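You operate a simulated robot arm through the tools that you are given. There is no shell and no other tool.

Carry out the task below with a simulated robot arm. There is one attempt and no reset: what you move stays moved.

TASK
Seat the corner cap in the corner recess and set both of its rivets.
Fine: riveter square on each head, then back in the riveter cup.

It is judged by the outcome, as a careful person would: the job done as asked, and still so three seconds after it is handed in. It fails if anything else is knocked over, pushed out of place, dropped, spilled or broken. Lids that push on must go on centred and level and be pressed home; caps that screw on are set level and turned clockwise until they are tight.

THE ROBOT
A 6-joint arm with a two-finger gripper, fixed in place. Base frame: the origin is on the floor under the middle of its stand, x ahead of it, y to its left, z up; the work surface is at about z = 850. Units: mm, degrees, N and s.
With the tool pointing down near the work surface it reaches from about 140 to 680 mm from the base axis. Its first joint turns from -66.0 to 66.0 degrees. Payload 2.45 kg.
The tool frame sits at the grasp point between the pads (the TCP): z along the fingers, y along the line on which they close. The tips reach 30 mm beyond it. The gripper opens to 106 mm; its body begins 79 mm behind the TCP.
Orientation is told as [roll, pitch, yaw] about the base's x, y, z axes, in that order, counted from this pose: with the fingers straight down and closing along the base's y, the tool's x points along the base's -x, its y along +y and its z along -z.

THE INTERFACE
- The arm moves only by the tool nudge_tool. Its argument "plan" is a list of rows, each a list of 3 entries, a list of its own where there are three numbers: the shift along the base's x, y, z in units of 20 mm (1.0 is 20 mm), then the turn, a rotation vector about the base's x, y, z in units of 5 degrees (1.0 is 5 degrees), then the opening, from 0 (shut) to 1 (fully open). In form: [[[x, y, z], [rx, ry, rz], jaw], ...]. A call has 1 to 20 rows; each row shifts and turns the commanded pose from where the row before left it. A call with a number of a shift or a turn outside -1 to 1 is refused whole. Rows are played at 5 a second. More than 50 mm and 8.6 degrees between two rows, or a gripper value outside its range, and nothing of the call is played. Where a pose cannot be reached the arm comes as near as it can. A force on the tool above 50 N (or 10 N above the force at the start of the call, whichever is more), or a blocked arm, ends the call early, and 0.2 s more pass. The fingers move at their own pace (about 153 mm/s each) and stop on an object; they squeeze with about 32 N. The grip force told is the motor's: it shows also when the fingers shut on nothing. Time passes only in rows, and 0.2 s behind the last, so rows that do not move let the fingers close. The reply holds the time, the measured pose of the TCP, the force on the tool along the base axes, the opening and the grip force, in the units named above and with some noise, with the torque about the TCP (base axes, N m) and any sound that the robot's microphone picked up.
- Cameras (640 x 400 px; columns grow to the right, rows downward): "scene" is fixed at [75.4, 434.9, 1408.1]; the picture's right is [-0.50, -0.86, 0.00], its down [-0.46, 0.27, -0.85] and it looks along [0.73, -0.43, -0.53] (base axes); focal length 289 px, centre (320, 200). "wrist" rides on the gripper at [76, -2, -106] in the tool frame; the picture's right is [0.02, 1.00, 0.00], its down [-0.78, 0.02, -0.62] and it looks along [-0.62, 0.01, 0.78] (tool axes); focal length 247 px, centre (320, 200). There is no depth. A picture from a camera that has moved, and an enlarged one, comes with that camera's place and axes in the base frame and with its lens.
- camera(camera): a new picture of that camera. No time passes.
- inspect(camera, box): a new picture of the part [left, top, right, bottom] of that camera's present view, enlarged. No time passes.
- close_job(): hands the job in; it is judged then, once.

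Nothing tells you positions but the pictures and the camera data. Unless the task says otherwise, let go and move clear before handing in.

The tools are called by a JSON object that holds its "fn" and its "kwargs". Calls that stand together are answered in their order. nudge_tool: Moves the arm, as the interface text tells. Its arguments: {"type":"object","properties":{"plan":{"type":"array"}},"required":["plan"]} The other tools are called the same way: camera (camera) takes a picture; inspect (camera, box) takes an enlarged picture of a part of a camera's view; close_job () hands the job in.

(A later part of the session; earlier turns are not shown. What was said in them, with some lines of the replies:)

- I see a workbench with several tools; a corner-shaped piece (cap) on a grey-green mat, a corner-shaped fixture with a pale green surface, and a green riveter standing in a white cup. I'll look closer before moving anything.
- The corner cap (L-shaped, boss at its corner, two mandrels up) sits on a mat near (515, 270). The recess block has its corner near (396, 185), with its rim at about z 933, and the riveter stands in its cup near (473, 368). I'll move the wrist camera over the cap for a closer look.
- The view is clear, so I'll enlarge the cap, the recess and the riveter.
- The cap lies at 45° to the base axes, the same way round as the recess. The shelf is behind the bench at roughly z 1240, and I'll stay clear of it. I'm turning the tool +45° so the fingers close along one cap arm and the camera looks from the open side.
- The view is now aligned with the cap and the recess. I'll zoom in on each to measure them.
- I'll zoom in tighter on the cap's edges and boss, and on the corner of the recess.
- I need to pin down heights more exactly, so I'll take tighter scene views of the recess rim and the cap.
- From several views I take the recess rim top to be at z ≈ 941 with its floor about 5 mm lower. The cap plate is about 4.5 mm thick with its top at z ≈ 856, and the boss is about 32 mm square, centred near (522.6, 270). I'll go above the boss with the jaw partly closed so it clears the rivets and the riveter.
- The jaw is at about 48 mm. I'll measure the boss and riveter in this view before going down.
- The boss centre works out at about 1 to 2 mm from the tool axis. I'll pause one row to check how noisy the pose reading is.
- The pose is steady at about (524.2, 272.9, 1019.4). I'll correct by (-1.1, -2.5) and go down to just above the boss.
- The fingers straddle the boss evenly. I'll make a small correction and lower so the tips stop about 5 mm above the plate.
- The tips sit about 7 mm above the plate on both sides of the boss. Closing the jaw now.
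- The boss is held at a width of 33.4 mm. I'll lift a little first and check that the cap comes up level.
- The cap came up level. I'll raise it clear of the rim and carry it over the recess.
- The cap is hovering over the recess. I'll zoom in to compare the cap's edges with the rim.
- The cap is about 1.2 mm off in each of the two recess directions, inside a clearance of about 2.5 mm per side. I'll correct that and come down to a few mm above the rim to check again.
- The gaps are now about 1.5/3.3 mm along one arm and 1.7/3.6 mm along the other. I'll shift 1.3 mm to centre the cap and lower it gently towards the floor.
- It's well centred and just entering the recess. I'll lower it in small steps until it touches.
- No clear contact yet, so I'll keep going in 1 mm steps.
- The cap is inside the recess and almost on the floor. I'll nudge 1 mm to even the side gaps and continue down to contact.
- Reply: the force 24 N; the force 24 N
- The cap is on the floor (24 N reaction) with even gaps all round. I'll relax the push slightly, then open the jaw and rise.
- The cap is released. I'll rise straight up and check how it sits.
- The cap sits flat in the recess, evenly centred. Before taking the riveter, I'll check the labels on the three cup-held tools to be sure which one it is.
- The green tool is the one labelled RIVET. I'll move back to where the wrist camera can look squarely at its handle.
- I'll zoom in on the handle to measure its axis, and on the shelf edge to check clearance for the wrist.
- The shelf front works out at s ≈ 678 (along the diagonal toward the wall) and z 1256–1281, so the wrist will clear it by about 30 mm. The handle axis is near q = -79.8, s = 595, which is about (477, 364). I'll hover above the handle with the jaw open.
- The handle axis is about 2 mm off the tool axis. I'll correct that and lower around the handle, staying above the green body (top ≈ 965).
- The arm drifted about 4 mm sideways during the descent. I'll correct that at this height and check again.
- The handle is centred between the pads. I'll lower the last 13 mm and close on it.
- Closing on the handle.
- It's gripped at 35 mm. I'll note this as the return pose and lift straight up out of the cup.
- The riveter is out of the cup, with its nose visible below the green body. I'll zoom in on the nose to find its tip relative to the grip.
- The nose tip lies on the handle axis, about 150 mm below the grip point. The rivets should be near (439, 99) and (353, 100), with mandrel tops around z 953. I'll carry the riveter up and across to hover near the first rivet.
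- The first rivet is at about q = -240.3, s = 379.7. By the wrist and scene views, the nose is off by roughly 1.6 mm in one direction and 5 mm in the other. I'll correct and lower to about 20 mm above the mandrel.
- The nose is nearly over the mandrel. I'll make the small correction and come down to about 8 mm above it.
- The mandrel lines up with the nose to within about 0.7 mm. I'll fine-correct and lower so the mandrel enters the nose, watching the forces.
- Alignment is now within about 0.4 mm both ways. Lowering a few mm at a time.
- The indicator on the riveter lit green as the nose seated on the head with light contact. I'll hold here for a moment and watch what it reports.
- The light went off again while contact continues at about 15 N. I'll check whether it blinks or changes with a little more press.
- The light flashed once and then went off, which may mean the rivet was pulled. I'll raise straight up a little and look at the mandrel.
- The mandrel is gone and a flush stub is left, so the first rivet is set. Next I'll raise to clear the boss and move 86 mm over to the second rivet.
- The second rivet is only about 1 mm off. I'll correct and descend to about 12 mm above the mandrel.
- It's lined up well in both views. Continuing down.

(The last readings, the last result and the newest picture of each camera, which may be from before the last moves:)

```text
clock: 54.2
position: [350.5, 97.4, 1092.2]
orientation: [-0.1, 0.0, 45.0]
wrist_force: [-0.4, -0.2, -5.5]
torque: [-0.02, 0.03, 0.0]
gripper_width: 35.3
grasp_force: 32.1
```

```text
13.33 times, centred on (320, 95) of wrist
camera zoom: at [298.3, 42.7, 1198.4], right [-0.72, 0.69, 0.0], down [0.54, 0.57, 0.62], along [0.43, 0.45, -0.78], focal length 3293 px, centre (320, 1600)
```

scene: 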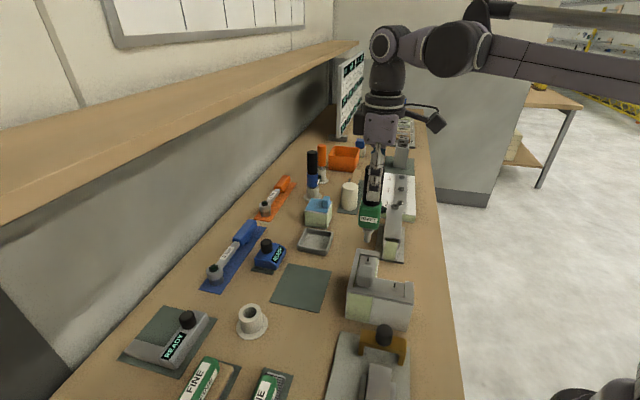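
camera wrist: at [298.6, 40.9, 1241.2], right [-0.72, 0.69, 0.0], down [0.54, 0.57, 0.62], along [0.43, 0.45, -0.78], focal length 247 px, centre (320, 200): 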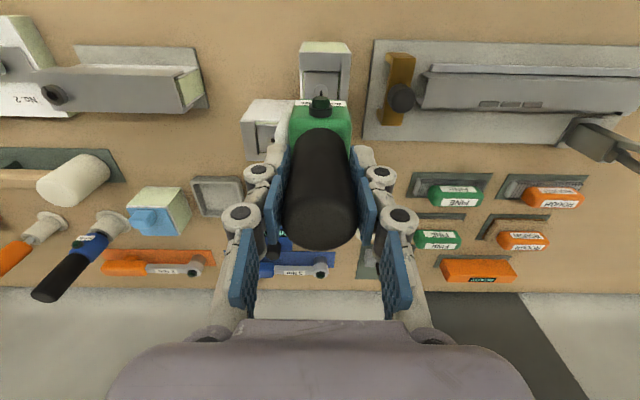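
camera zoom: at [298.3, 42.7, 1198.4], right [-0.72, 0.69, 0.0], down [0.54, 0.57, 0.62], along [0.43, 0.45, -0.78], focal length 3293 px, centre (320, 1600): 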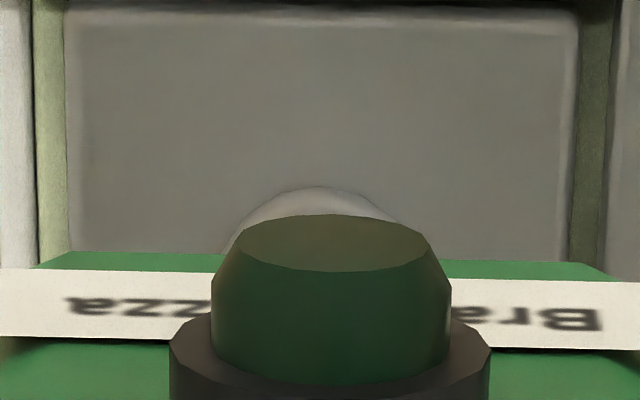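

{"fn": "nudge_tool", "kwargs": {"plan": [[[0, -0.028, 0], [0, 0, 0], 0.0], [[0, 0, -0.06], [0, 0, 0], 0.0], [[0, 0, 0], [0, 0, 0], 0.0]]}}

{"fn": "inspect", "kwargs": {"camera": "scene", "box": [384, 260, 416, 290]}}

{"fn": "inspect", "kwargs": {"camera": "wrist", "box": [296, 80, 344, 110]}}

```text
clock: 55.0
position: [352.6, 98.1, 1090.5]
orientation: [0.0, 0.0, 45.0]
wrist_force: [-0.1, 0.1, -5.8]
torque: [-0.02, 0.0, 0.02]
gripper_width: 35.3
grasp_force: 32.1
```

```text
13.33 times, centred on (400, 275) of scene
camera zoom: at [75.4, 434.9, 1408.1], right [-0.5, -0.86, 0.0], down [-0.46, 0.27, -0.85], along [0.73, -0.43, -0.53], focal length 3858 px, centre (-747, -800)
```

zoom: 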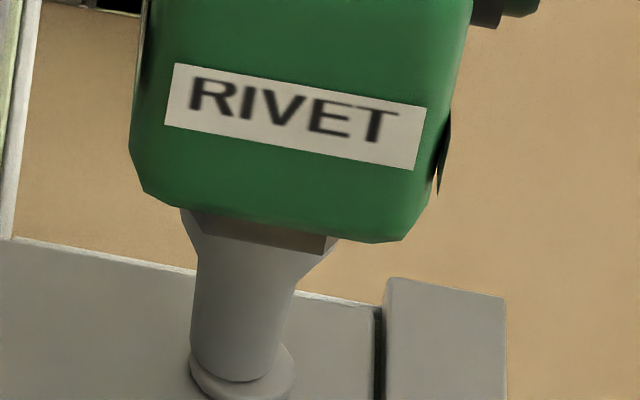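

```text
13.33 times, centred on (320, 95) of wrist
camera zoom: at [299.4, 42.1, 1197.1], right [-0.72, 0.69, 0.0], down [0.54, 0.57, 0.62], along [0.43, 0.45, -0.78], focal length 3293 px, centre (320, 1600)
```

zoom: 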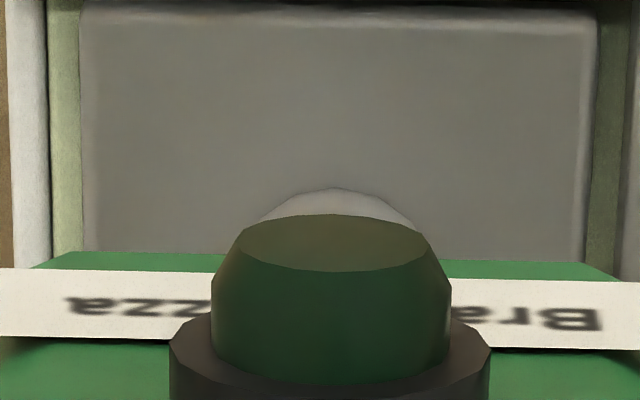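

{"fn": "nudge_tool", "kwargs": {"plan": [[[-0.055, -0.01, 0], [0, 0, 0], 0.0], [[0, 0, 0], [0, 0, 0], 0.0]]}}

{"fn": "inspect", "kwargs": {"camera": "scene", "box": [384, 264, 416, 294]}}

{"fn": "inspect", "kwargs": {"camera": "wrist", "box": [296, 80, 344, 110]}}

```text
clock: 55.6
position: [350.9, 96.6, 1091.7]
orientation: [0.1, 0.0, 45.0]
wrist_force: [0.2, -0.2, -5.9]
torque: [0.01, 0.02, 0.03]
gripper_width: 35.1
grasp_force: 31.9
```

```text
13.33 times, centred on (400, 279) of scene
camera zoom: at [75.4, 434.9, 1408.1], right [-0.5, -0.86, 0.0], down [-0.46, 0.27, -0.85], along [0.73, -0.43, -0.53], focal length 3858 px, centre (-747, -853)
```

zoom: 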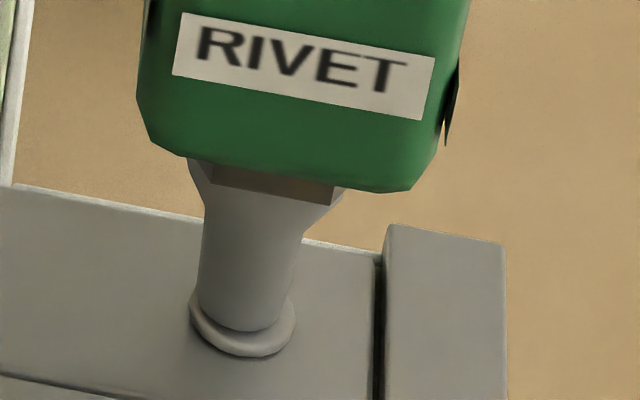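

```text
13.33 times, centred on (320, 95) of wrist
camera zoom: at [298.2, 41.7, 1197.3], right [-0.72, 0.69, 0.0], down [0.54, 0.57, 0.62], along [0.43, 0.45, -0.78], focal length 3293 px, centre (320, 1600)
```

zoom: 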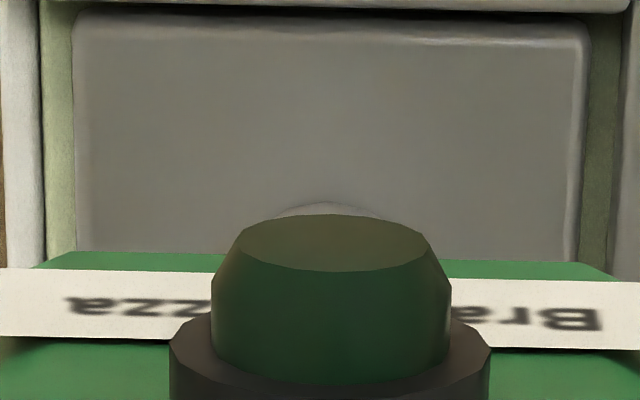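

Aligned in both views within 0.3 mm. Now the last 2 mm, straight down.

{"fn": "nudge_tool", "kwargs": {"plan": [[[0, 0, -0.06], [0, 0, 0], 0.0], [[0, 0, 0], [0, 0, 0], 0.0]]}}

{"fn": "inspect", "kwargs": {"camera": "scene", "box": [384, 264, 416, 294]}}

{"fn": "inspect", "kwargs": {"camera": "wrist", "box": [296, 80, 344, 110]}}

```text
clock: 56.2
position: [351.1, 95.9, 1090.3]
orientation: [0.0, 0.1, 45.0]
wrist_force: [-0.5, -1.1, -0.4]
torque: [-0.13, 0.03, 0.04]
gripper_width: 35.4
grasp_force: 32.2
```

```text
13.33 times, centred on (400, 279) of scene
camera zoom: at [75.4, 434.8, 1408.2], right [-0.5, -0.86, 0.0], down [-0.46, 0.27, -0.85], along [0.73, -0.43, -0.53], focal length 3858 px, centre (-747, -853)
```

zoom: 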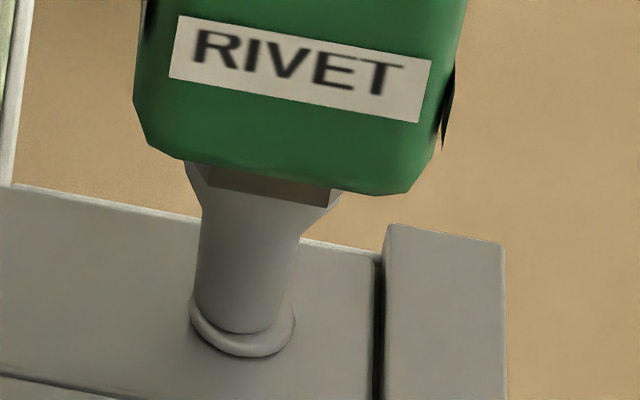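

```text
13.33 times, centred on (320, 95) of wrist
camera zoom: at [298.4, 42.2, 1196.9], right [-0.72, 0.69, 0.0], down [0.54, 0.57, 0.62], along [0.43, 0.45, -0.78], focal length 3293 px, centre (320, 1600)
```

zoom: 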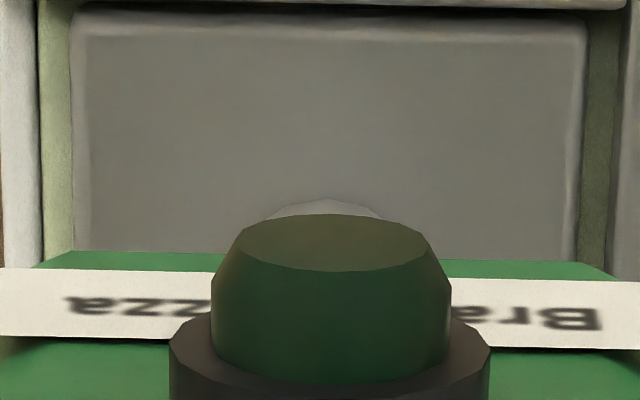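

It's in contact at about 5 N and centred. I'll add a little more downward press.

{"fn": "nudge_tool", "kwargs": {"plan": [[[0, 0, -0.03], [0, 0, 0], 0.0], [[0, 0, 0], [0, 0, 0], 0.0]]}}

{"fn": "inspect", "kwargs": {"camera": "wrist", "box": [260, 60, 380, 140]}}

{"fn": "inspect", "kwargs": {"camera": "scene", "box": [384, 264, 416, 294]}}

```text
clock: 56.8
position: [351.5, 97.2, 1089.7]
orientation: [0.1, -0.1, 45.0]
wrist_force: [-1.5, 0.4, 24.4]
torque: [0.21, 0.22, 0.0]
gripper_width: 35.3
grasp_force: 32.0
```

```text
5.00 times, centred on (320, 100) of wrist
camera zoom: at [298.6, 41.8, 1196.7], right [-0.72, 0.69, 0.0], down [0.54, 0.56, 0.62], along [0.43, 0.45, -0.78], focal length 1235 px, centre (320, 700)
```

zoom: 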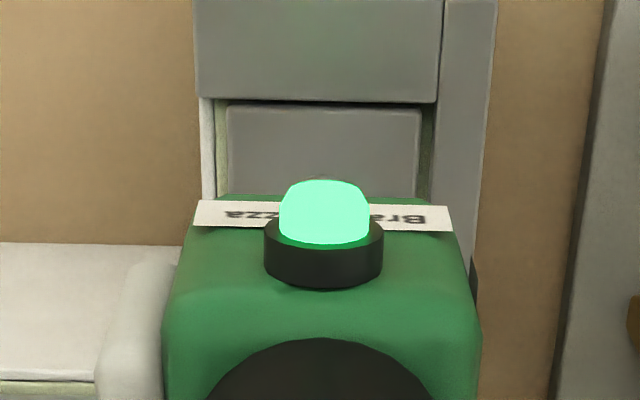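

```text
13.33 times, centred on (400, 279) of scene
camera zoom: at [75.0, 434.8, 1408.2], right [-0.5, -0.86, 0.0], down [-0.46, 0.27, -0.85], along [0.73, -0.43, -0.53], focal length 3858 px, centre (-747, -853)
```

zoom: 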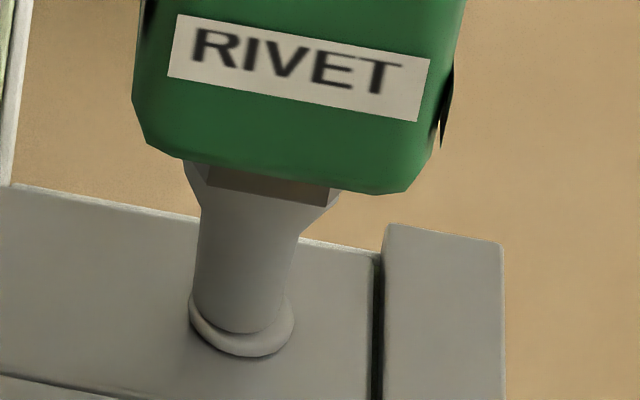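

The light is on. I'll hold still until the cycle ends.

{"fn": "nudge_tool", "kwargs": {"plan": [[[0, 0, 0], [0, 0, 0], 0.0], [[0, 0, 0], [0, 0, 0], 0.0], [[0, 0, 0], [0, 0, 0], 0.0]]}}

{"fn": "inspect", "kwargs": {"camera": "wrist", "box": [260, 60, 380, 140]}}

```text
clock: 57.6
position: [351.7, 97.4, 1089.5]
orientation: [0.0, -0.2, 45.0]
wrist_force: [-0.9, 1.5, 34.1]
torque: [0.3, 0.07, 0.01]
gripper_width: 35.0
grasp_force: 32.1
```

```text
5.00 times, centred on (320, 100) of wrist
camera zoom: at [298.6, 41.7, 1196.6], right [-0.72, 0.69, 0.0], down [0.54, 0.57, 0.62], along [0.43, 0.45, -0.78], focal length 1235 px, centre (320, 700)
```

zoom: 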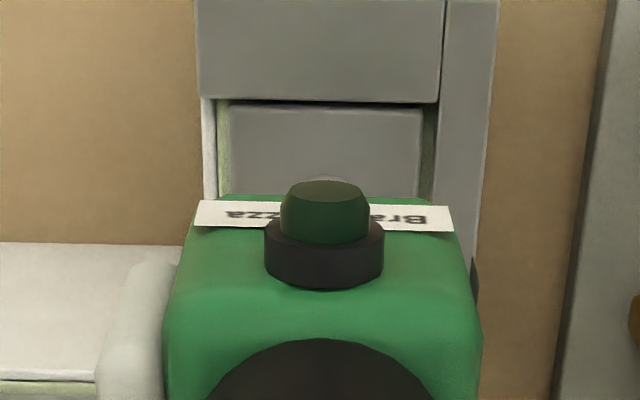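

The light went off after the cycle. I'll rise straight up and check the mandrel.

{"fn": "nudge_tool", "kwargs": {"plan": [[[0, 0, 0.15], [0, 0, 0], 0.0], [[0, 0, 0.3], [0, 0, 0], 0.0], [[0, 0, 0.5], [0, 0, 0], 0.0], [[0, 0, 0.5], [0, 0, 0], 0.0], [[0, 0, 0], [0, 0, 0], 0.0]]}}

{"fn": "inspect", "kwargs": {"camera": "scene", "box": [345, 235, 425, 305]}}

{"fn": "inspect", "kwargs": {"camera": "wrist", "box": [272, 40, 400, 120]}}

{"fn": "inspect", "kwargs": {"camera": "wrist", "box": [250, 120, 390, 260]}}

```text
clock: 58.8
position: [351.5, 96.5, 1119.8]
orientation: [0.0, -0.1, 44.9]
wrist_force: [-0.5, 0.5, -5.3]
torque: [-0.03, -0.02, -0.02]
gripper_width: 35.2
grasp_force: 32.3
```

```text
5.71 times, centred on (385, 270) of scene
camera zoom: at [75.4, 434.9, 1408.1], right [-0.5, -0.86, 0.0], down [-0.46, 0.27, -0.85], along [0.73, -0.43, -0.53], focal length 1653 px, centre (-51, -200)
```

zoom: 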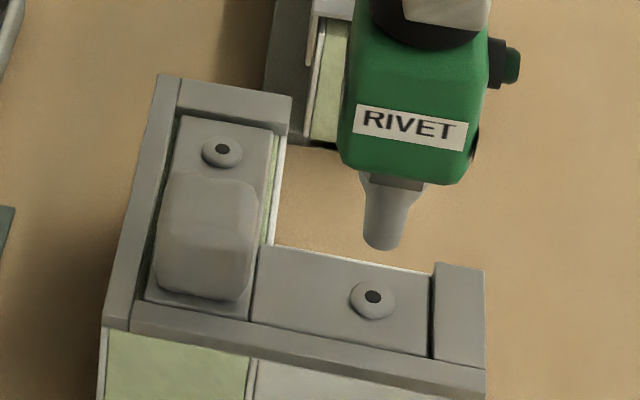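

```text
5.00 times, centred on (336, 80) of wrist
camera zoom: at [298.7, 41.9, 1226.0], right [-0.72, 0.69, 0.0], down [0.54, 0.57, 0.62], along [0.43, 0.45, -0.78], focal length 1235 px, centre (240, 800)
```

zoom: 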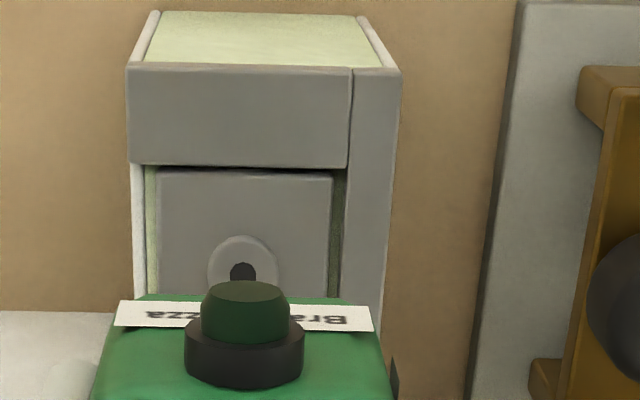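

```text
2.86 times, centred on (320, 190) of wrist
camera zoom: at [298.7, 41.9, 1226.0], right [-0.72, 0.69, 0.0], down [0.54, 0.57, 0.62], along [0.43, 0.45, -0.78], focal length 706 px, centre (320, 229)
```

zoom: 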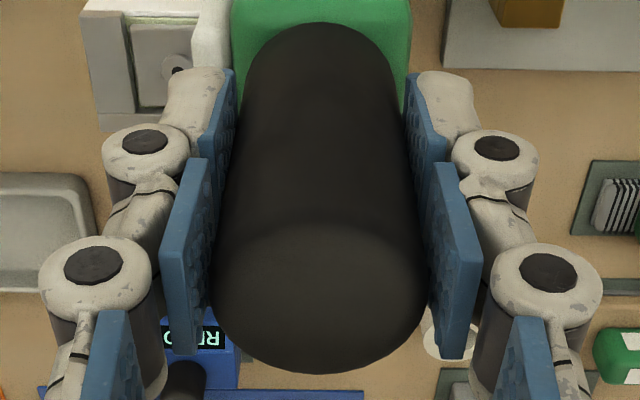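

Both rivets are set, each with the mandrel off and a flush stub. I'll carry the riveter back above its cup by reversing the path I came on.

{"fn": "nudge_tool", "kwargs": {"plan": [[[0, 0, 0.75], [0, 0, 0], 0.0], [[0, 0, 0.75], [0, 0, 0], 0.0], [[0.4596, 0.957, 0], [0, 0, 0], 0.0], [[0.4596, 0.957, 0], [0, 0, 0], 0.0], [[0.4596, 0.957, 0], [0, 0, 0], 0.0], [[0.4596, 0.957, 0], [0, 0, 0], 0.0], [[0.4596, 0.957, 0], [0, 0, 0], 0.0], [[0.4596, 0.957, 0], [0, 0, 0], 0.0], [[0.4596, 0.957, 0], [0, 0, 0], 0.0], [[0.4596, 0.957, 0], [0, 0, 0], 0.0], [[0.4596, 0.957, 0], [0, 0, 0], 0.0], [[0.4596, 0.957, 0], [0, 0, 0], 0.0], [[0.4596, 0.957, 0], [0, 0, 0], 0.0], [[0.4596, 0.957, 0], [0, 0, 0], 0.0], [[0.4596, 0.957, 0], [0, 0, 0], 0.0], [[0.4592, 0.956, 0], [0, 0, 0], 0.0], [[0, 0, -0.9], [0, 0, 0], 0.0], [[0, 0, -0.9], [0, 0, 0], 0.0], [[0, 0, -0.8], [0, 0, 0], 0.0], [[0, 0, 0], [0, 0, 0], 0.0]]}}

{"fn": "camera", "kwargs": {"camera": "wrist"}}

{"fn": "inspect", "kwargs": {"camera": "scene", "box": [205, 230, 305, 345]}}

{"fn": "inspect", "kwargs": {"camera": "wrist", "box": [284, 45, 360, 125]}}

```text
clock: 63.0
position: [476.9, 363.1, 1090.0]
orientation: [-0.1, 0.0, 45.0]
wrist_force: [0.5, 0.1, -5.0]
torque: [-0.04, -0.02, -0.01]
gripper_width: 35.1
grasp_force: 31.7
out of reach, approached as far as the arm can: row 16
```

```text
taken
camera wrist: at [424.5, 307.6, 1197.8], right [-0.72, 0.69, 0.0], down [0.54, 0.57, 0.62], along [0.43, 0.45, -0.78], focal length 247 px, centre (320, 200)
```

wrist: 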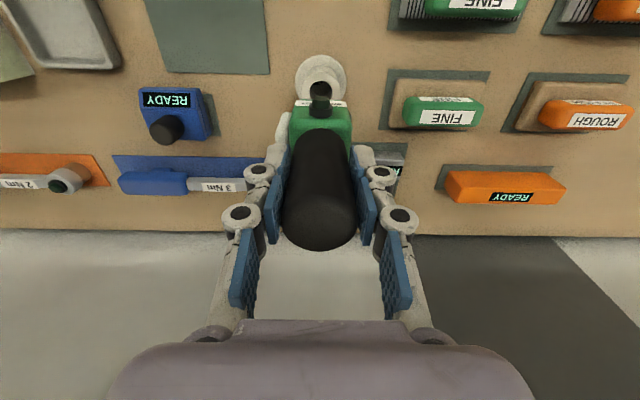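

```text
3.48 times, centred on (255, 288) of scene
camera zoom: at [75.5, 434.9, 1408.1], right [-0.5, -0.86, 0.0], down [-0.46, 0.27, -0.85], along [0.73, -0.43, -0.53], focal length 1006 px, centre (546, -104)
```

zoom: 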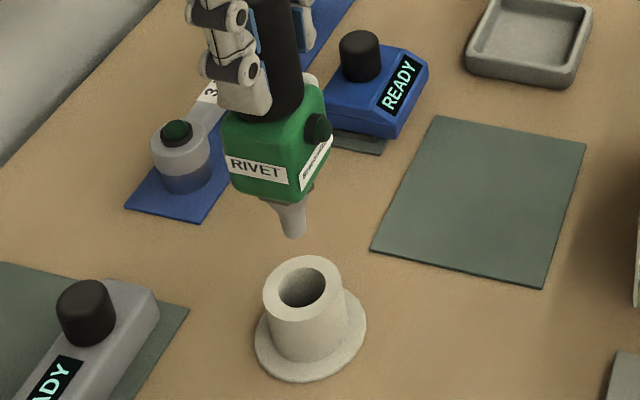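

```text
5.00 times, centred on (322, 85) of wrist
camera zoom: at [424.5, 307.6, 1197.8], right [-0.72, 0.69, 0.0], down [0.54, 0.57, 0.62], along [0.43, 0.45, -0.78], focal length 1235 px, centre (310, 775)
```

zoom: 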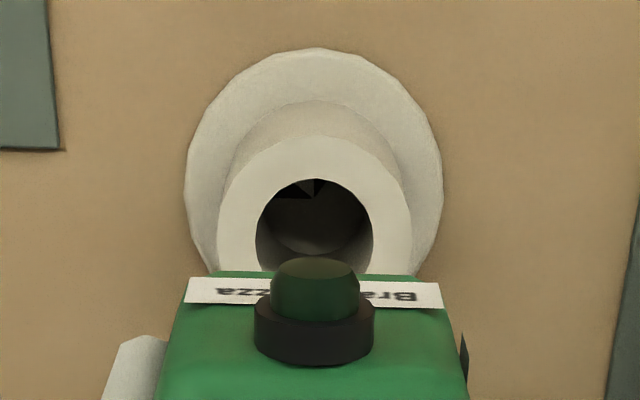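

The riveter is above the cup, about 2 mm off axis. I'll correct and lower to just above the cup's rim to check again.

{"fn": "nudge_tool", "kwargs": {"plan": [[[0.05, 0.095, 0], [0, 0, 0], 0.0], [[0, 0, -0.7], [0, 0, 0], 0.0], [[0, 0, -0.7], [0, 0, 0], 0.0], [[0, 0, 0], [0, 0, 0], 0.0]]}}

{"fn": "inspect", "kwargs": {"camera": "scene", "box": [220, 260, 284, 330]}}

{"fn": "inspect", "kwargs": {"camera": "wrist", "box": [284, 45, 360, 125]}}

```text
clock: 64.0
position: [478.9, 363.1, 1065.6]
orientation: [0.0, 0.1, 45.0]
wrist_force: [0.5, 1.5, -5.6]
torque: [0.0, 0.01, 0.02]
gripper_width: 35.5
grasp_force: 32.1
```

```text
5.71 times, centred on (252, 295) of scene
camera zoom: at [75.5, 434.9, 1408.1], right [-0.5, -0.86, 0.0], down [-0.46, 0.27, -0.85], along [0.73, -0.43, -0.53], focal length 1653 px, centre (709, -343)
```

zoom: 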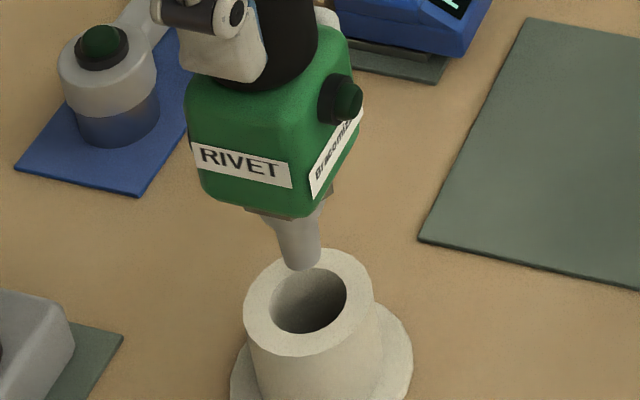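

```text
5.00 times, centred on (322, 85) of wrist
camera zoom: at [424.8, 308.8, 1171.9], right [-0.72, 0.69, 0.0], down [0.54, 0.57, 0.62], along [0.43, 0.45, -0.78], focal length 1235 px, centre (310, 775)
```

zoom: 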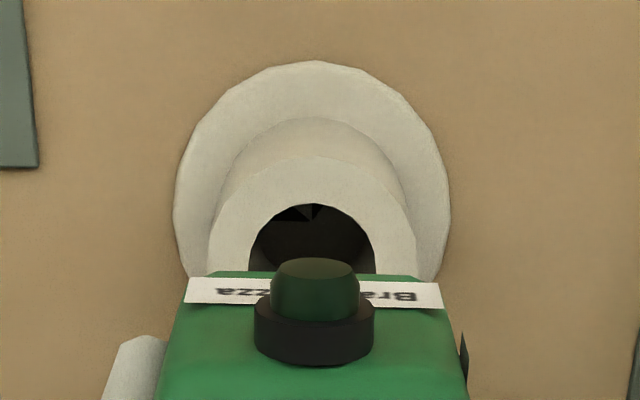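

Nearly centred over the hole, with plenty of clearance. Lowering into the cup.

{"fn": "nudge_tool", "kwargs": {"plan": [[[0.03, 0.03, 0], [0, 0, 0], 0.0], [[0, 0, -0.5], [0, 0, 0], 0.0], [[0, 0, -0.5], [0, 0, 0], 0.0], [[0, 0, -0.5], [0, 0, 0], 0.0], [[0, 0, 0], [0, 0, 0], 0.0]]}}

{"fn": "inspect", "kwargs": {"camera": "scene", "box": [220, 260, 284, 330]}}

{"fn": "inspect", "kwargs": {"camera": "wrist", "box": [270, 45, 374, 145]}}

```text
clock: 65.2
position: [478.9, 365.6, 1036.2]
orientation: [0.0, 0.0, 45.0]
wrist_force: [0.1, 0.2, -5.2]
torque: [0.02, 0.01, 0.0]
gripper_width: 35.1
grasp_force: 32.2
```

```text
5.71 times, centred on (252, 295) of scene
camera zoom: at [75.5, 434.9, 1408.1], right [-0.5, -0.86, 0.0], down [-0.46, 0.27, -0.85], along [0.73, -0.43, -0.53], focal length 1653 px, centre (709, -343)
```

zoom: 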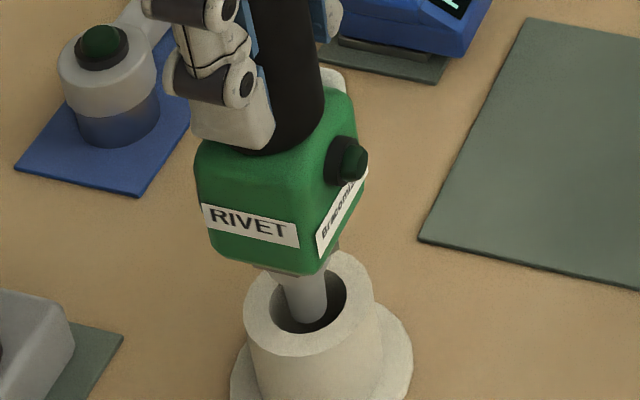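

```text
4.00 times, centred on (322, 95) of wrist
camera zoom: at [425.8, 310.0, 1142.7], right [-0.72, 0.69, 0.0], down [0.54, 0.57, 0.62], along [0.43, 0.45, -0.78], focal length 988 px, centre (312, 620)
```

zoom: 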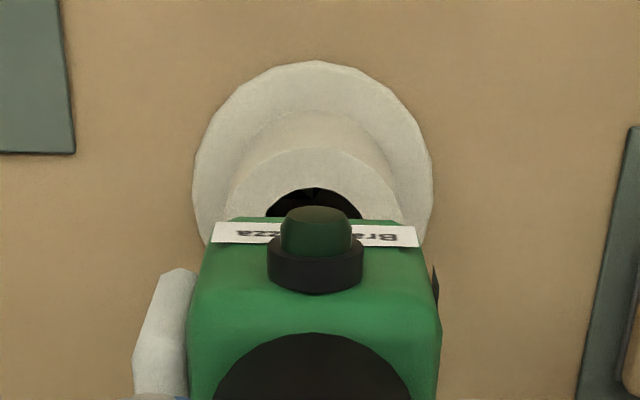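

The nose is inside the cup and centred. Continuing down more slowly towards the seat.

{"fn": "nudge_tool", "kwargs": {"plan": [[[0, 0, -0.4], [0, 0, 0], 0.0], [[0, 0, -0.4], [0, 0, 0], 0.0], [[0, 0, -0.3], [0, 0, 0], 0.0], [[0, 0, 0], [0, 0, 0], 0.0]]}}

{"fn": "inspect", "kwargs": {"camera": "scene", "box": [220, 260, 284, 330]}}

{"fn": "inspect", "kwargs": {"camera": "wrist", "box": [270, 45, 374, 145]}}

```text
clock: 66.2
position: [478.6, 365.8, 1012.9]
orientation: [0.0, 0.0, 45.0]
wrist_force: [-0.5, -0.3, -5.2]
torque: [0.0, 0.04, 0.01]
gripper_width: 35.1
grasp_force: 31.8
```

```text
5.71 times, centred on (252, 295) of scene
camera zoom: at [75.5, 434.9, 1408.1], right [-0.5, -0.86, 0.0], down [-0.46, 0.27, -0.85], along [0.73, -0.43, -0.53], focal length 1653 px, centre (709, -343)
```

zoom: 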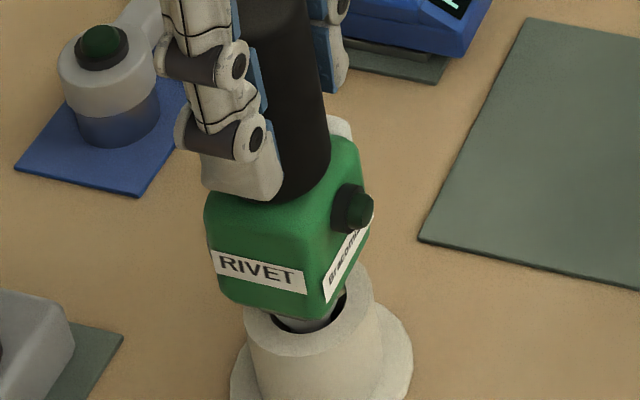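

```text
4.00 times, centred on (322, 95) of wrist
camera zoom: at [425.8, 310.6, 1119.4], right [-0.72, 0.69, 0.0], down [0.54, 0.57, 0.62], along [0.43, 0.45, -0.78], focal length 988 px, centre (312, 620)
```

zoom: 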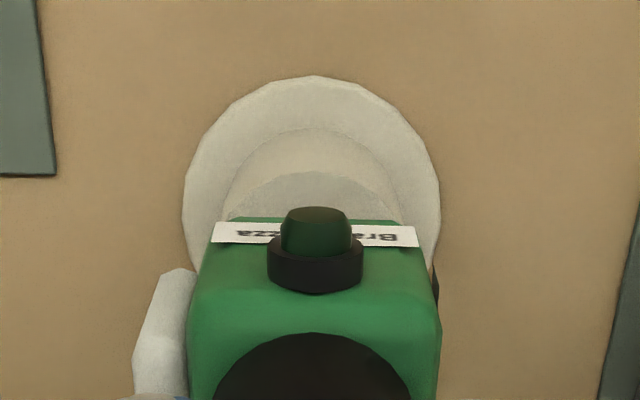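

{"fn": "nudge_tool", "kwargs": {"plan": [[[0, 0, -0.12], [0, 0, 0], 0.0], [[0, 0, -0.12], [0, 0, 0], 0.0], [[0, 0, -0.1], [0, 0, 0], 0.0], [[0, 0, 0], [0, 0, 0], 0.0]]}}

{"fn": "nudge_tool", "kwargs": {"plan": [[[0, 0, -0.05], [0, 0, 0], 0.0], [[0, 0, 0], [0, 0, 0], 0.0]]}}

{"fn": "inspect", "kwargs": {"camera": "scene", "box": [220, 260, 284, 330]}}

```text
clock: 67.2
position: [479.1, 366.2, 1007.8]
orientation: [0.0, -0.1, 45.0]
wrist_force: [0.3, -0.6, -5.1]
torque: [-0.03, 0.01, 0.01]
gripper_width: 35.4
grasp_force: 32.3
```

```text
clock: 67.8
position: [479.7, 364.7, 1007.6]
orientation: [0.0, 0.0, 45.1]
wrist_force: [0.7, -0.2, -5.7]
torque: [-0.05, -0.02, 0.02]
gripper_width: 35.6
grasp_force: 33.0
```

```text
5.71 times, centred on (252, 295) of scene
camera zoom: at [75.5, 434.9, 1408.1], right [-0.5, -0.86, 0.0], down [-0.46, 0.27, -0.85], along [0.73, -0.43, -0.53], focal length 1653 px, centre (709, -343)
```

zoom: 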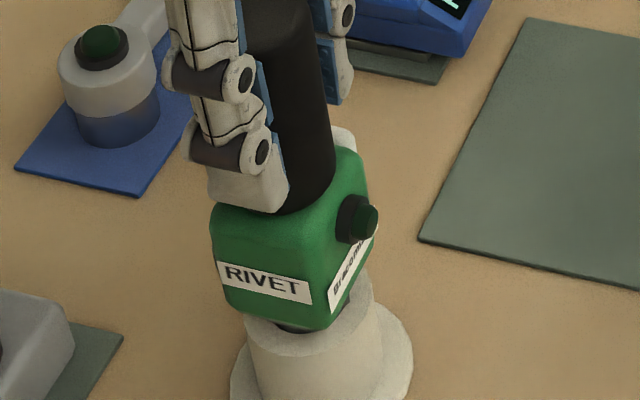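

{"fn": "nudge_tool", "kwargs": {"plan": [[[0, 0, -0.08], [0, 0, 0], 0.0], [[0, 0, -0.05], [0, 0, 0], 0.0], [[0, 0, 0], [0, 0, 0], 0.0]]}}

{"fn": "nudge_tool", "kwargs": {"plan": [[[0, 0, -0.05], [0, 0, 0], 0.0], [[0, 0, 0], [0, 0, 0], 0.0]]}}

{"fn": "inspect", "kwargs": {"camera": "scene", "box": [220, 260, 284, 330]}}

```text
clock: 68.6
position: [479.8, 366.3, 1003.8]
orientation: [0.0, 0.0, 45.0]
wrist_force: [-0.7, -0.1, -4.9]
torque: [-0.01, 0.0, 0.01]
gripper_width: 35.2
grasp_force: 31.7
```

```text
clock: 69.2
position: [479.6, 365.1, 1002.5]
orientation: [0.0, 0.0, 45.0]
wrist_force: [0.2, -0.8, -5.8]
torque: [-0.04, 0.02, -0.03]
gripper_width: 35.3
grasp_force: 31.9
```

```text
5.71 times, centred on (252, 295) of scene
camera zoom: at [75.5, 434.9, 1408.1], right [-0.5, -0.86, 0.0], down [-0.46, 0.27, -0.85], along [0.73, -0.43, -0.53], focal length 1653 px, centre (709, -343)
```

zoom: 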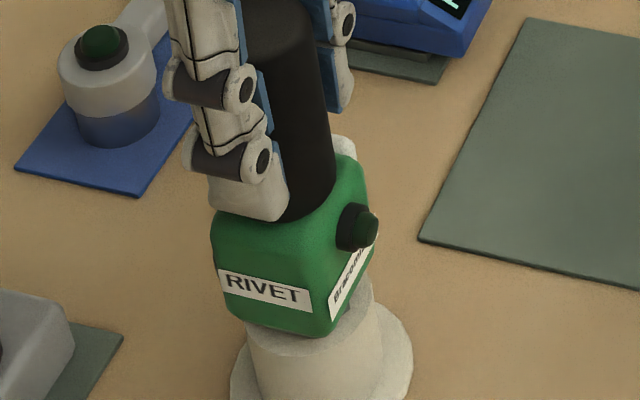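

{"fn": "nudge_tool", "kwargs": {"plan": [[[0, 0, -0.05], [0, 0, 0], 0.0], [[0, 0, 0], [0, 0, 0], 0.0]]}}

{"fn": "nudge_tool", "kwargs": {"plan": [[[0, 0, -0.04], [0, 0, 0], 0.0], [[0, 0, 0], [0, 0, 0], 0.0]]}}

{"fn": "inspect", "kwargs": {"camera": "scene", "box": [220, 260, 284, 330]}}

```text
clock: 69.8
position: [479.7, 364.0, 1000.4]
orientation: [0.1, -0.1, 45.0]
wrist_force: [0.2, 1.2, -0.1]
torque: [0.18, -0.05, 0.01]
gripper_width: 35.5
grasp_force: 31.8
```

```text
clock: 70.4
position: [480.3, 363.8, 1001.2]
orientation: [0.2, -0.1, 45.0]
wrist_force: [-0.3, 3.1, 15.7]
torque: [0.34, 0.01, 0.04]
gripper_width: 35.3
grasp_force: 32.2
```

```text
5.71 times, centred on (252, 295) of scene
camera zoom: at [75.1, 434.7, 1408.2], right [-0.5, -0.86, 0.0], down [-0.46, 0.27, -0.85], along [0.73, -0.43, -0.53], focal length 1653 px, centre (709, -343)
```

zoom: 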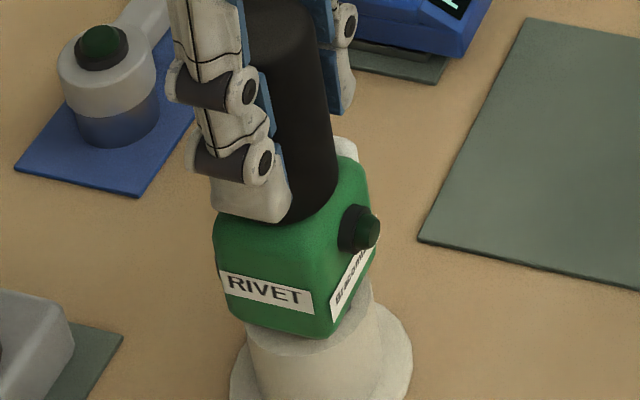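

The riveter is seated in the cup (contact at the same height as when I took it). I'll ease off the push and open the jaw gently.

{"fn": "nudge_tool", "kwargs": {"plan": [[[0, 0, 0.035], [0, 0, 0], 0.0], [[0, 0, 0], [0, 0, 0], 0.0]]}}

```text
clock: 71.0
position: [479.5, 364.6, 1000.8]
orientation: [0.0, 0.0, 45.1]
wrist_force: [-3.3, 1.7, 7.0]
torque: [0.08, 0.3, 0.04]
gripper_width: 35.3
grasp_force: 32.0
```

{"fn": "nudge_tool", "kwargs": {"plan": [[[0, 0, 0.02], [0, 0, 0], 0.0], [[0, 0, 0], [0, 0, 0], 0.36], [[0, 0, 0], [0, 0, 0], 0.42], [[0, 0, 0], [0, 0, 0], 0.5], [[0, 0, 0], [0, 0, 0], 0.62], [[0, 0, 0], [0, 0, 0], 0.62]]}}

{"fn": "camera", "kwargs": {"camera": "wrist"}}

{"fn": "inspect", "kwargs": {"camera": "scene", "box": [205, 230, 285, 345]}}

```text
clock: 72.4
position: [479.7, 365.8, 1001.2]
orientation: [0.0, 0.0, 45.0]
wrist_force: [0.4, -0.7, 0.3]
torque: [-0.01, 0.0, 0.04]
gripper_width: 65.6
grasp_force: 0.1
```

```text
taken
camera wrist: at [426.8, 309.7, 1108.0], right [-0.72, 0.69, 0.0], down [0.54, 0.57, 0.62], along [0.43, 0.45, -0.78], focal length 247 px, centre (320, 200)
```

wrist: 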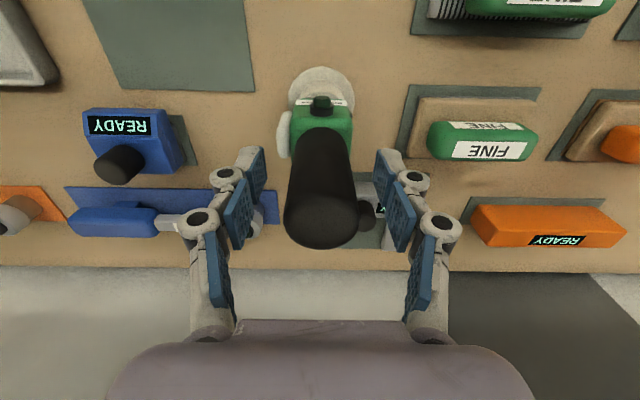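

```text
3.48 times, centred on (245, 288) of scene
camera zoom: at [75.4, 434.9, 1408.1], right [-0.5, -0.86, 0.0], down [-0.46, 0.27, -0.85], along [0.73, -0.43, -0.53], focal length 1006 px, centre (581, -104)
```

zoom: 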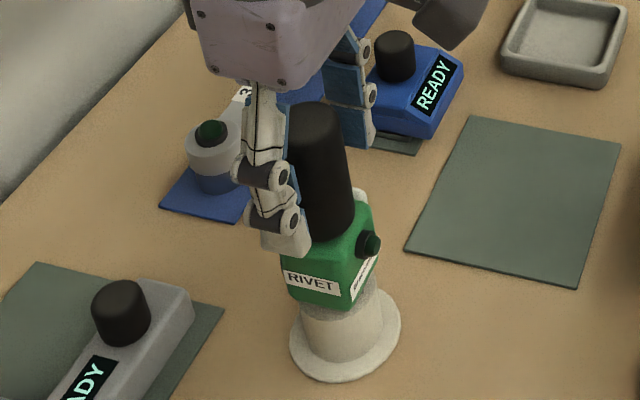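

The riveter stands upright in its cup, as it was at the start. I'll rise straight up clear of the handle, then back away from it.

{"fn": "nudge_tool", "kwargs": {"plan": [[[0, 0, 0.5], [0, 0, 0], 0.62], [[0, 0, 0.9], [0, 0, 0], 0.62], [[0, 0, 0.9], [0, 0, 0], 0.62], [[0, 0, 0.9], [0, 0, 0], 0.62], [[0, 0, 0.9], [0, 0, 0], 0.62], [[-0.6, -0.6, 0.2], [0, 0, 0], 0.62], [[-0.7, -0.7, 0.3], [0, 0, 0], 0.62], [[-0.7, -0.7, 0.3], [0, 0, 0], 0.62], [[-0.7, -0.7, 0.3], [0, 0, 0], 0.62], [[-0.7, -0.7, 0.3], [0, 0, 0], 0.62], [[-0.7, -0.7, 0.3], [0, 0, 0], 0.62], [[-0.7, -0.7, 0.3], [0, 0, 0], 0.62], [[0, 0, 0], [0, 0, 0], 0.62]]}}

{"fn": "camera", "kwargs": {"camera": "wrist"}}

{"fn": "camera", "kwargs": {"camera": "scene"}}

{"fn": "inspect", "kwargs": {"camera": "scene", "box": [340, 235, 420, 305]}}

{"fn": "inspect", "kwargs": {"camera": "scene", "box": [205, 230, 285, 345]}}

```text
clock: 75.2
position: [380.4, 267.6, 1124.9]
orientation: [0.0, 0.0, 45.0]
wrist_force: [-0.5, 1.1, -0.4]
torque: [-0.04, -0.02, 0.01]
gripper_width: 65.6
grasp_force: 0.1
```

```text
taken
camera wrist: at [328.5, 212.1, 1231.5], right [-0.72, 0.69, 0.0], down [0.54, 0.57, 0.62], along [0.43, 0.45, -0.78], focal length 247 px, centre (320, 200)
```

wrist: 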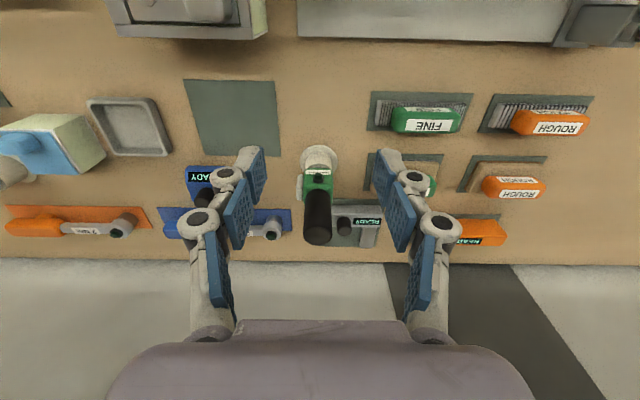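

```text
taken
```

scene: 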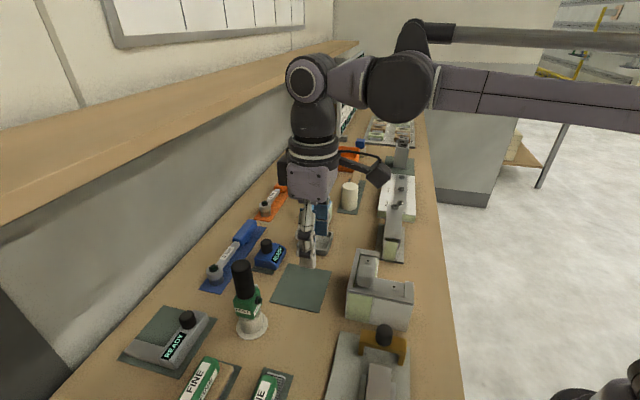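

```text
5.71 times, centred on (380, 270) of scene
camera zoom: at [75.4, 434.9, 1408.1], right [-0.5, -0.86, 0.0], down [-0.46, 0.27, -0.85], along [0.73, -0.43, -0.53], focal length 1653 px, centre (-23, -200)
```

zoom: 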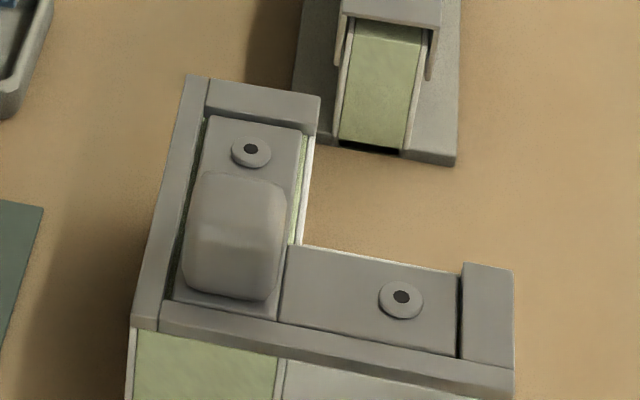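

```text
3.48 times, centred on (245, 288) of scene
camera zoom: at [75.4, 434.9, 1408.1], right [-0.5, -0.86, 0.0], down [-0.46, 0.27, -0.85], along [0.73, -0.43, -0.53], focal length 1006 px, centre (581, -104)
```

zoom: 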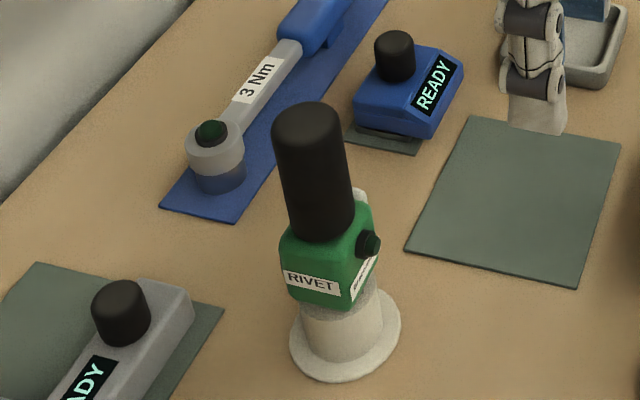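

The cap is flat in its recess and both rivets are set. The riveter is upright in its cup, nothing else has moved, and the arm is clear, so I'm handing in.

{"fn": "close_job", "kwargs": {}}

```text
The job is handed in.
```

The corner cap is seated in the recess and both of its rivets are set. The riveter is back in its cup, and I've handed the job in.

- **Cap:** it lies flat on the recess floor, with a gap of roughly 2 mm on each side.
- **Rivets:** on each head I lined the riveter up to within about half a millimetre and pressed until its green light came on. In both cases the mandrel broke off and left a flush stub.
- **Riveter:** it went back down to the height I took it from and stands upright.
- **Rest of the bench:** in the final pictures nothing else looks moved, and the arm is clear with the gripper empty.
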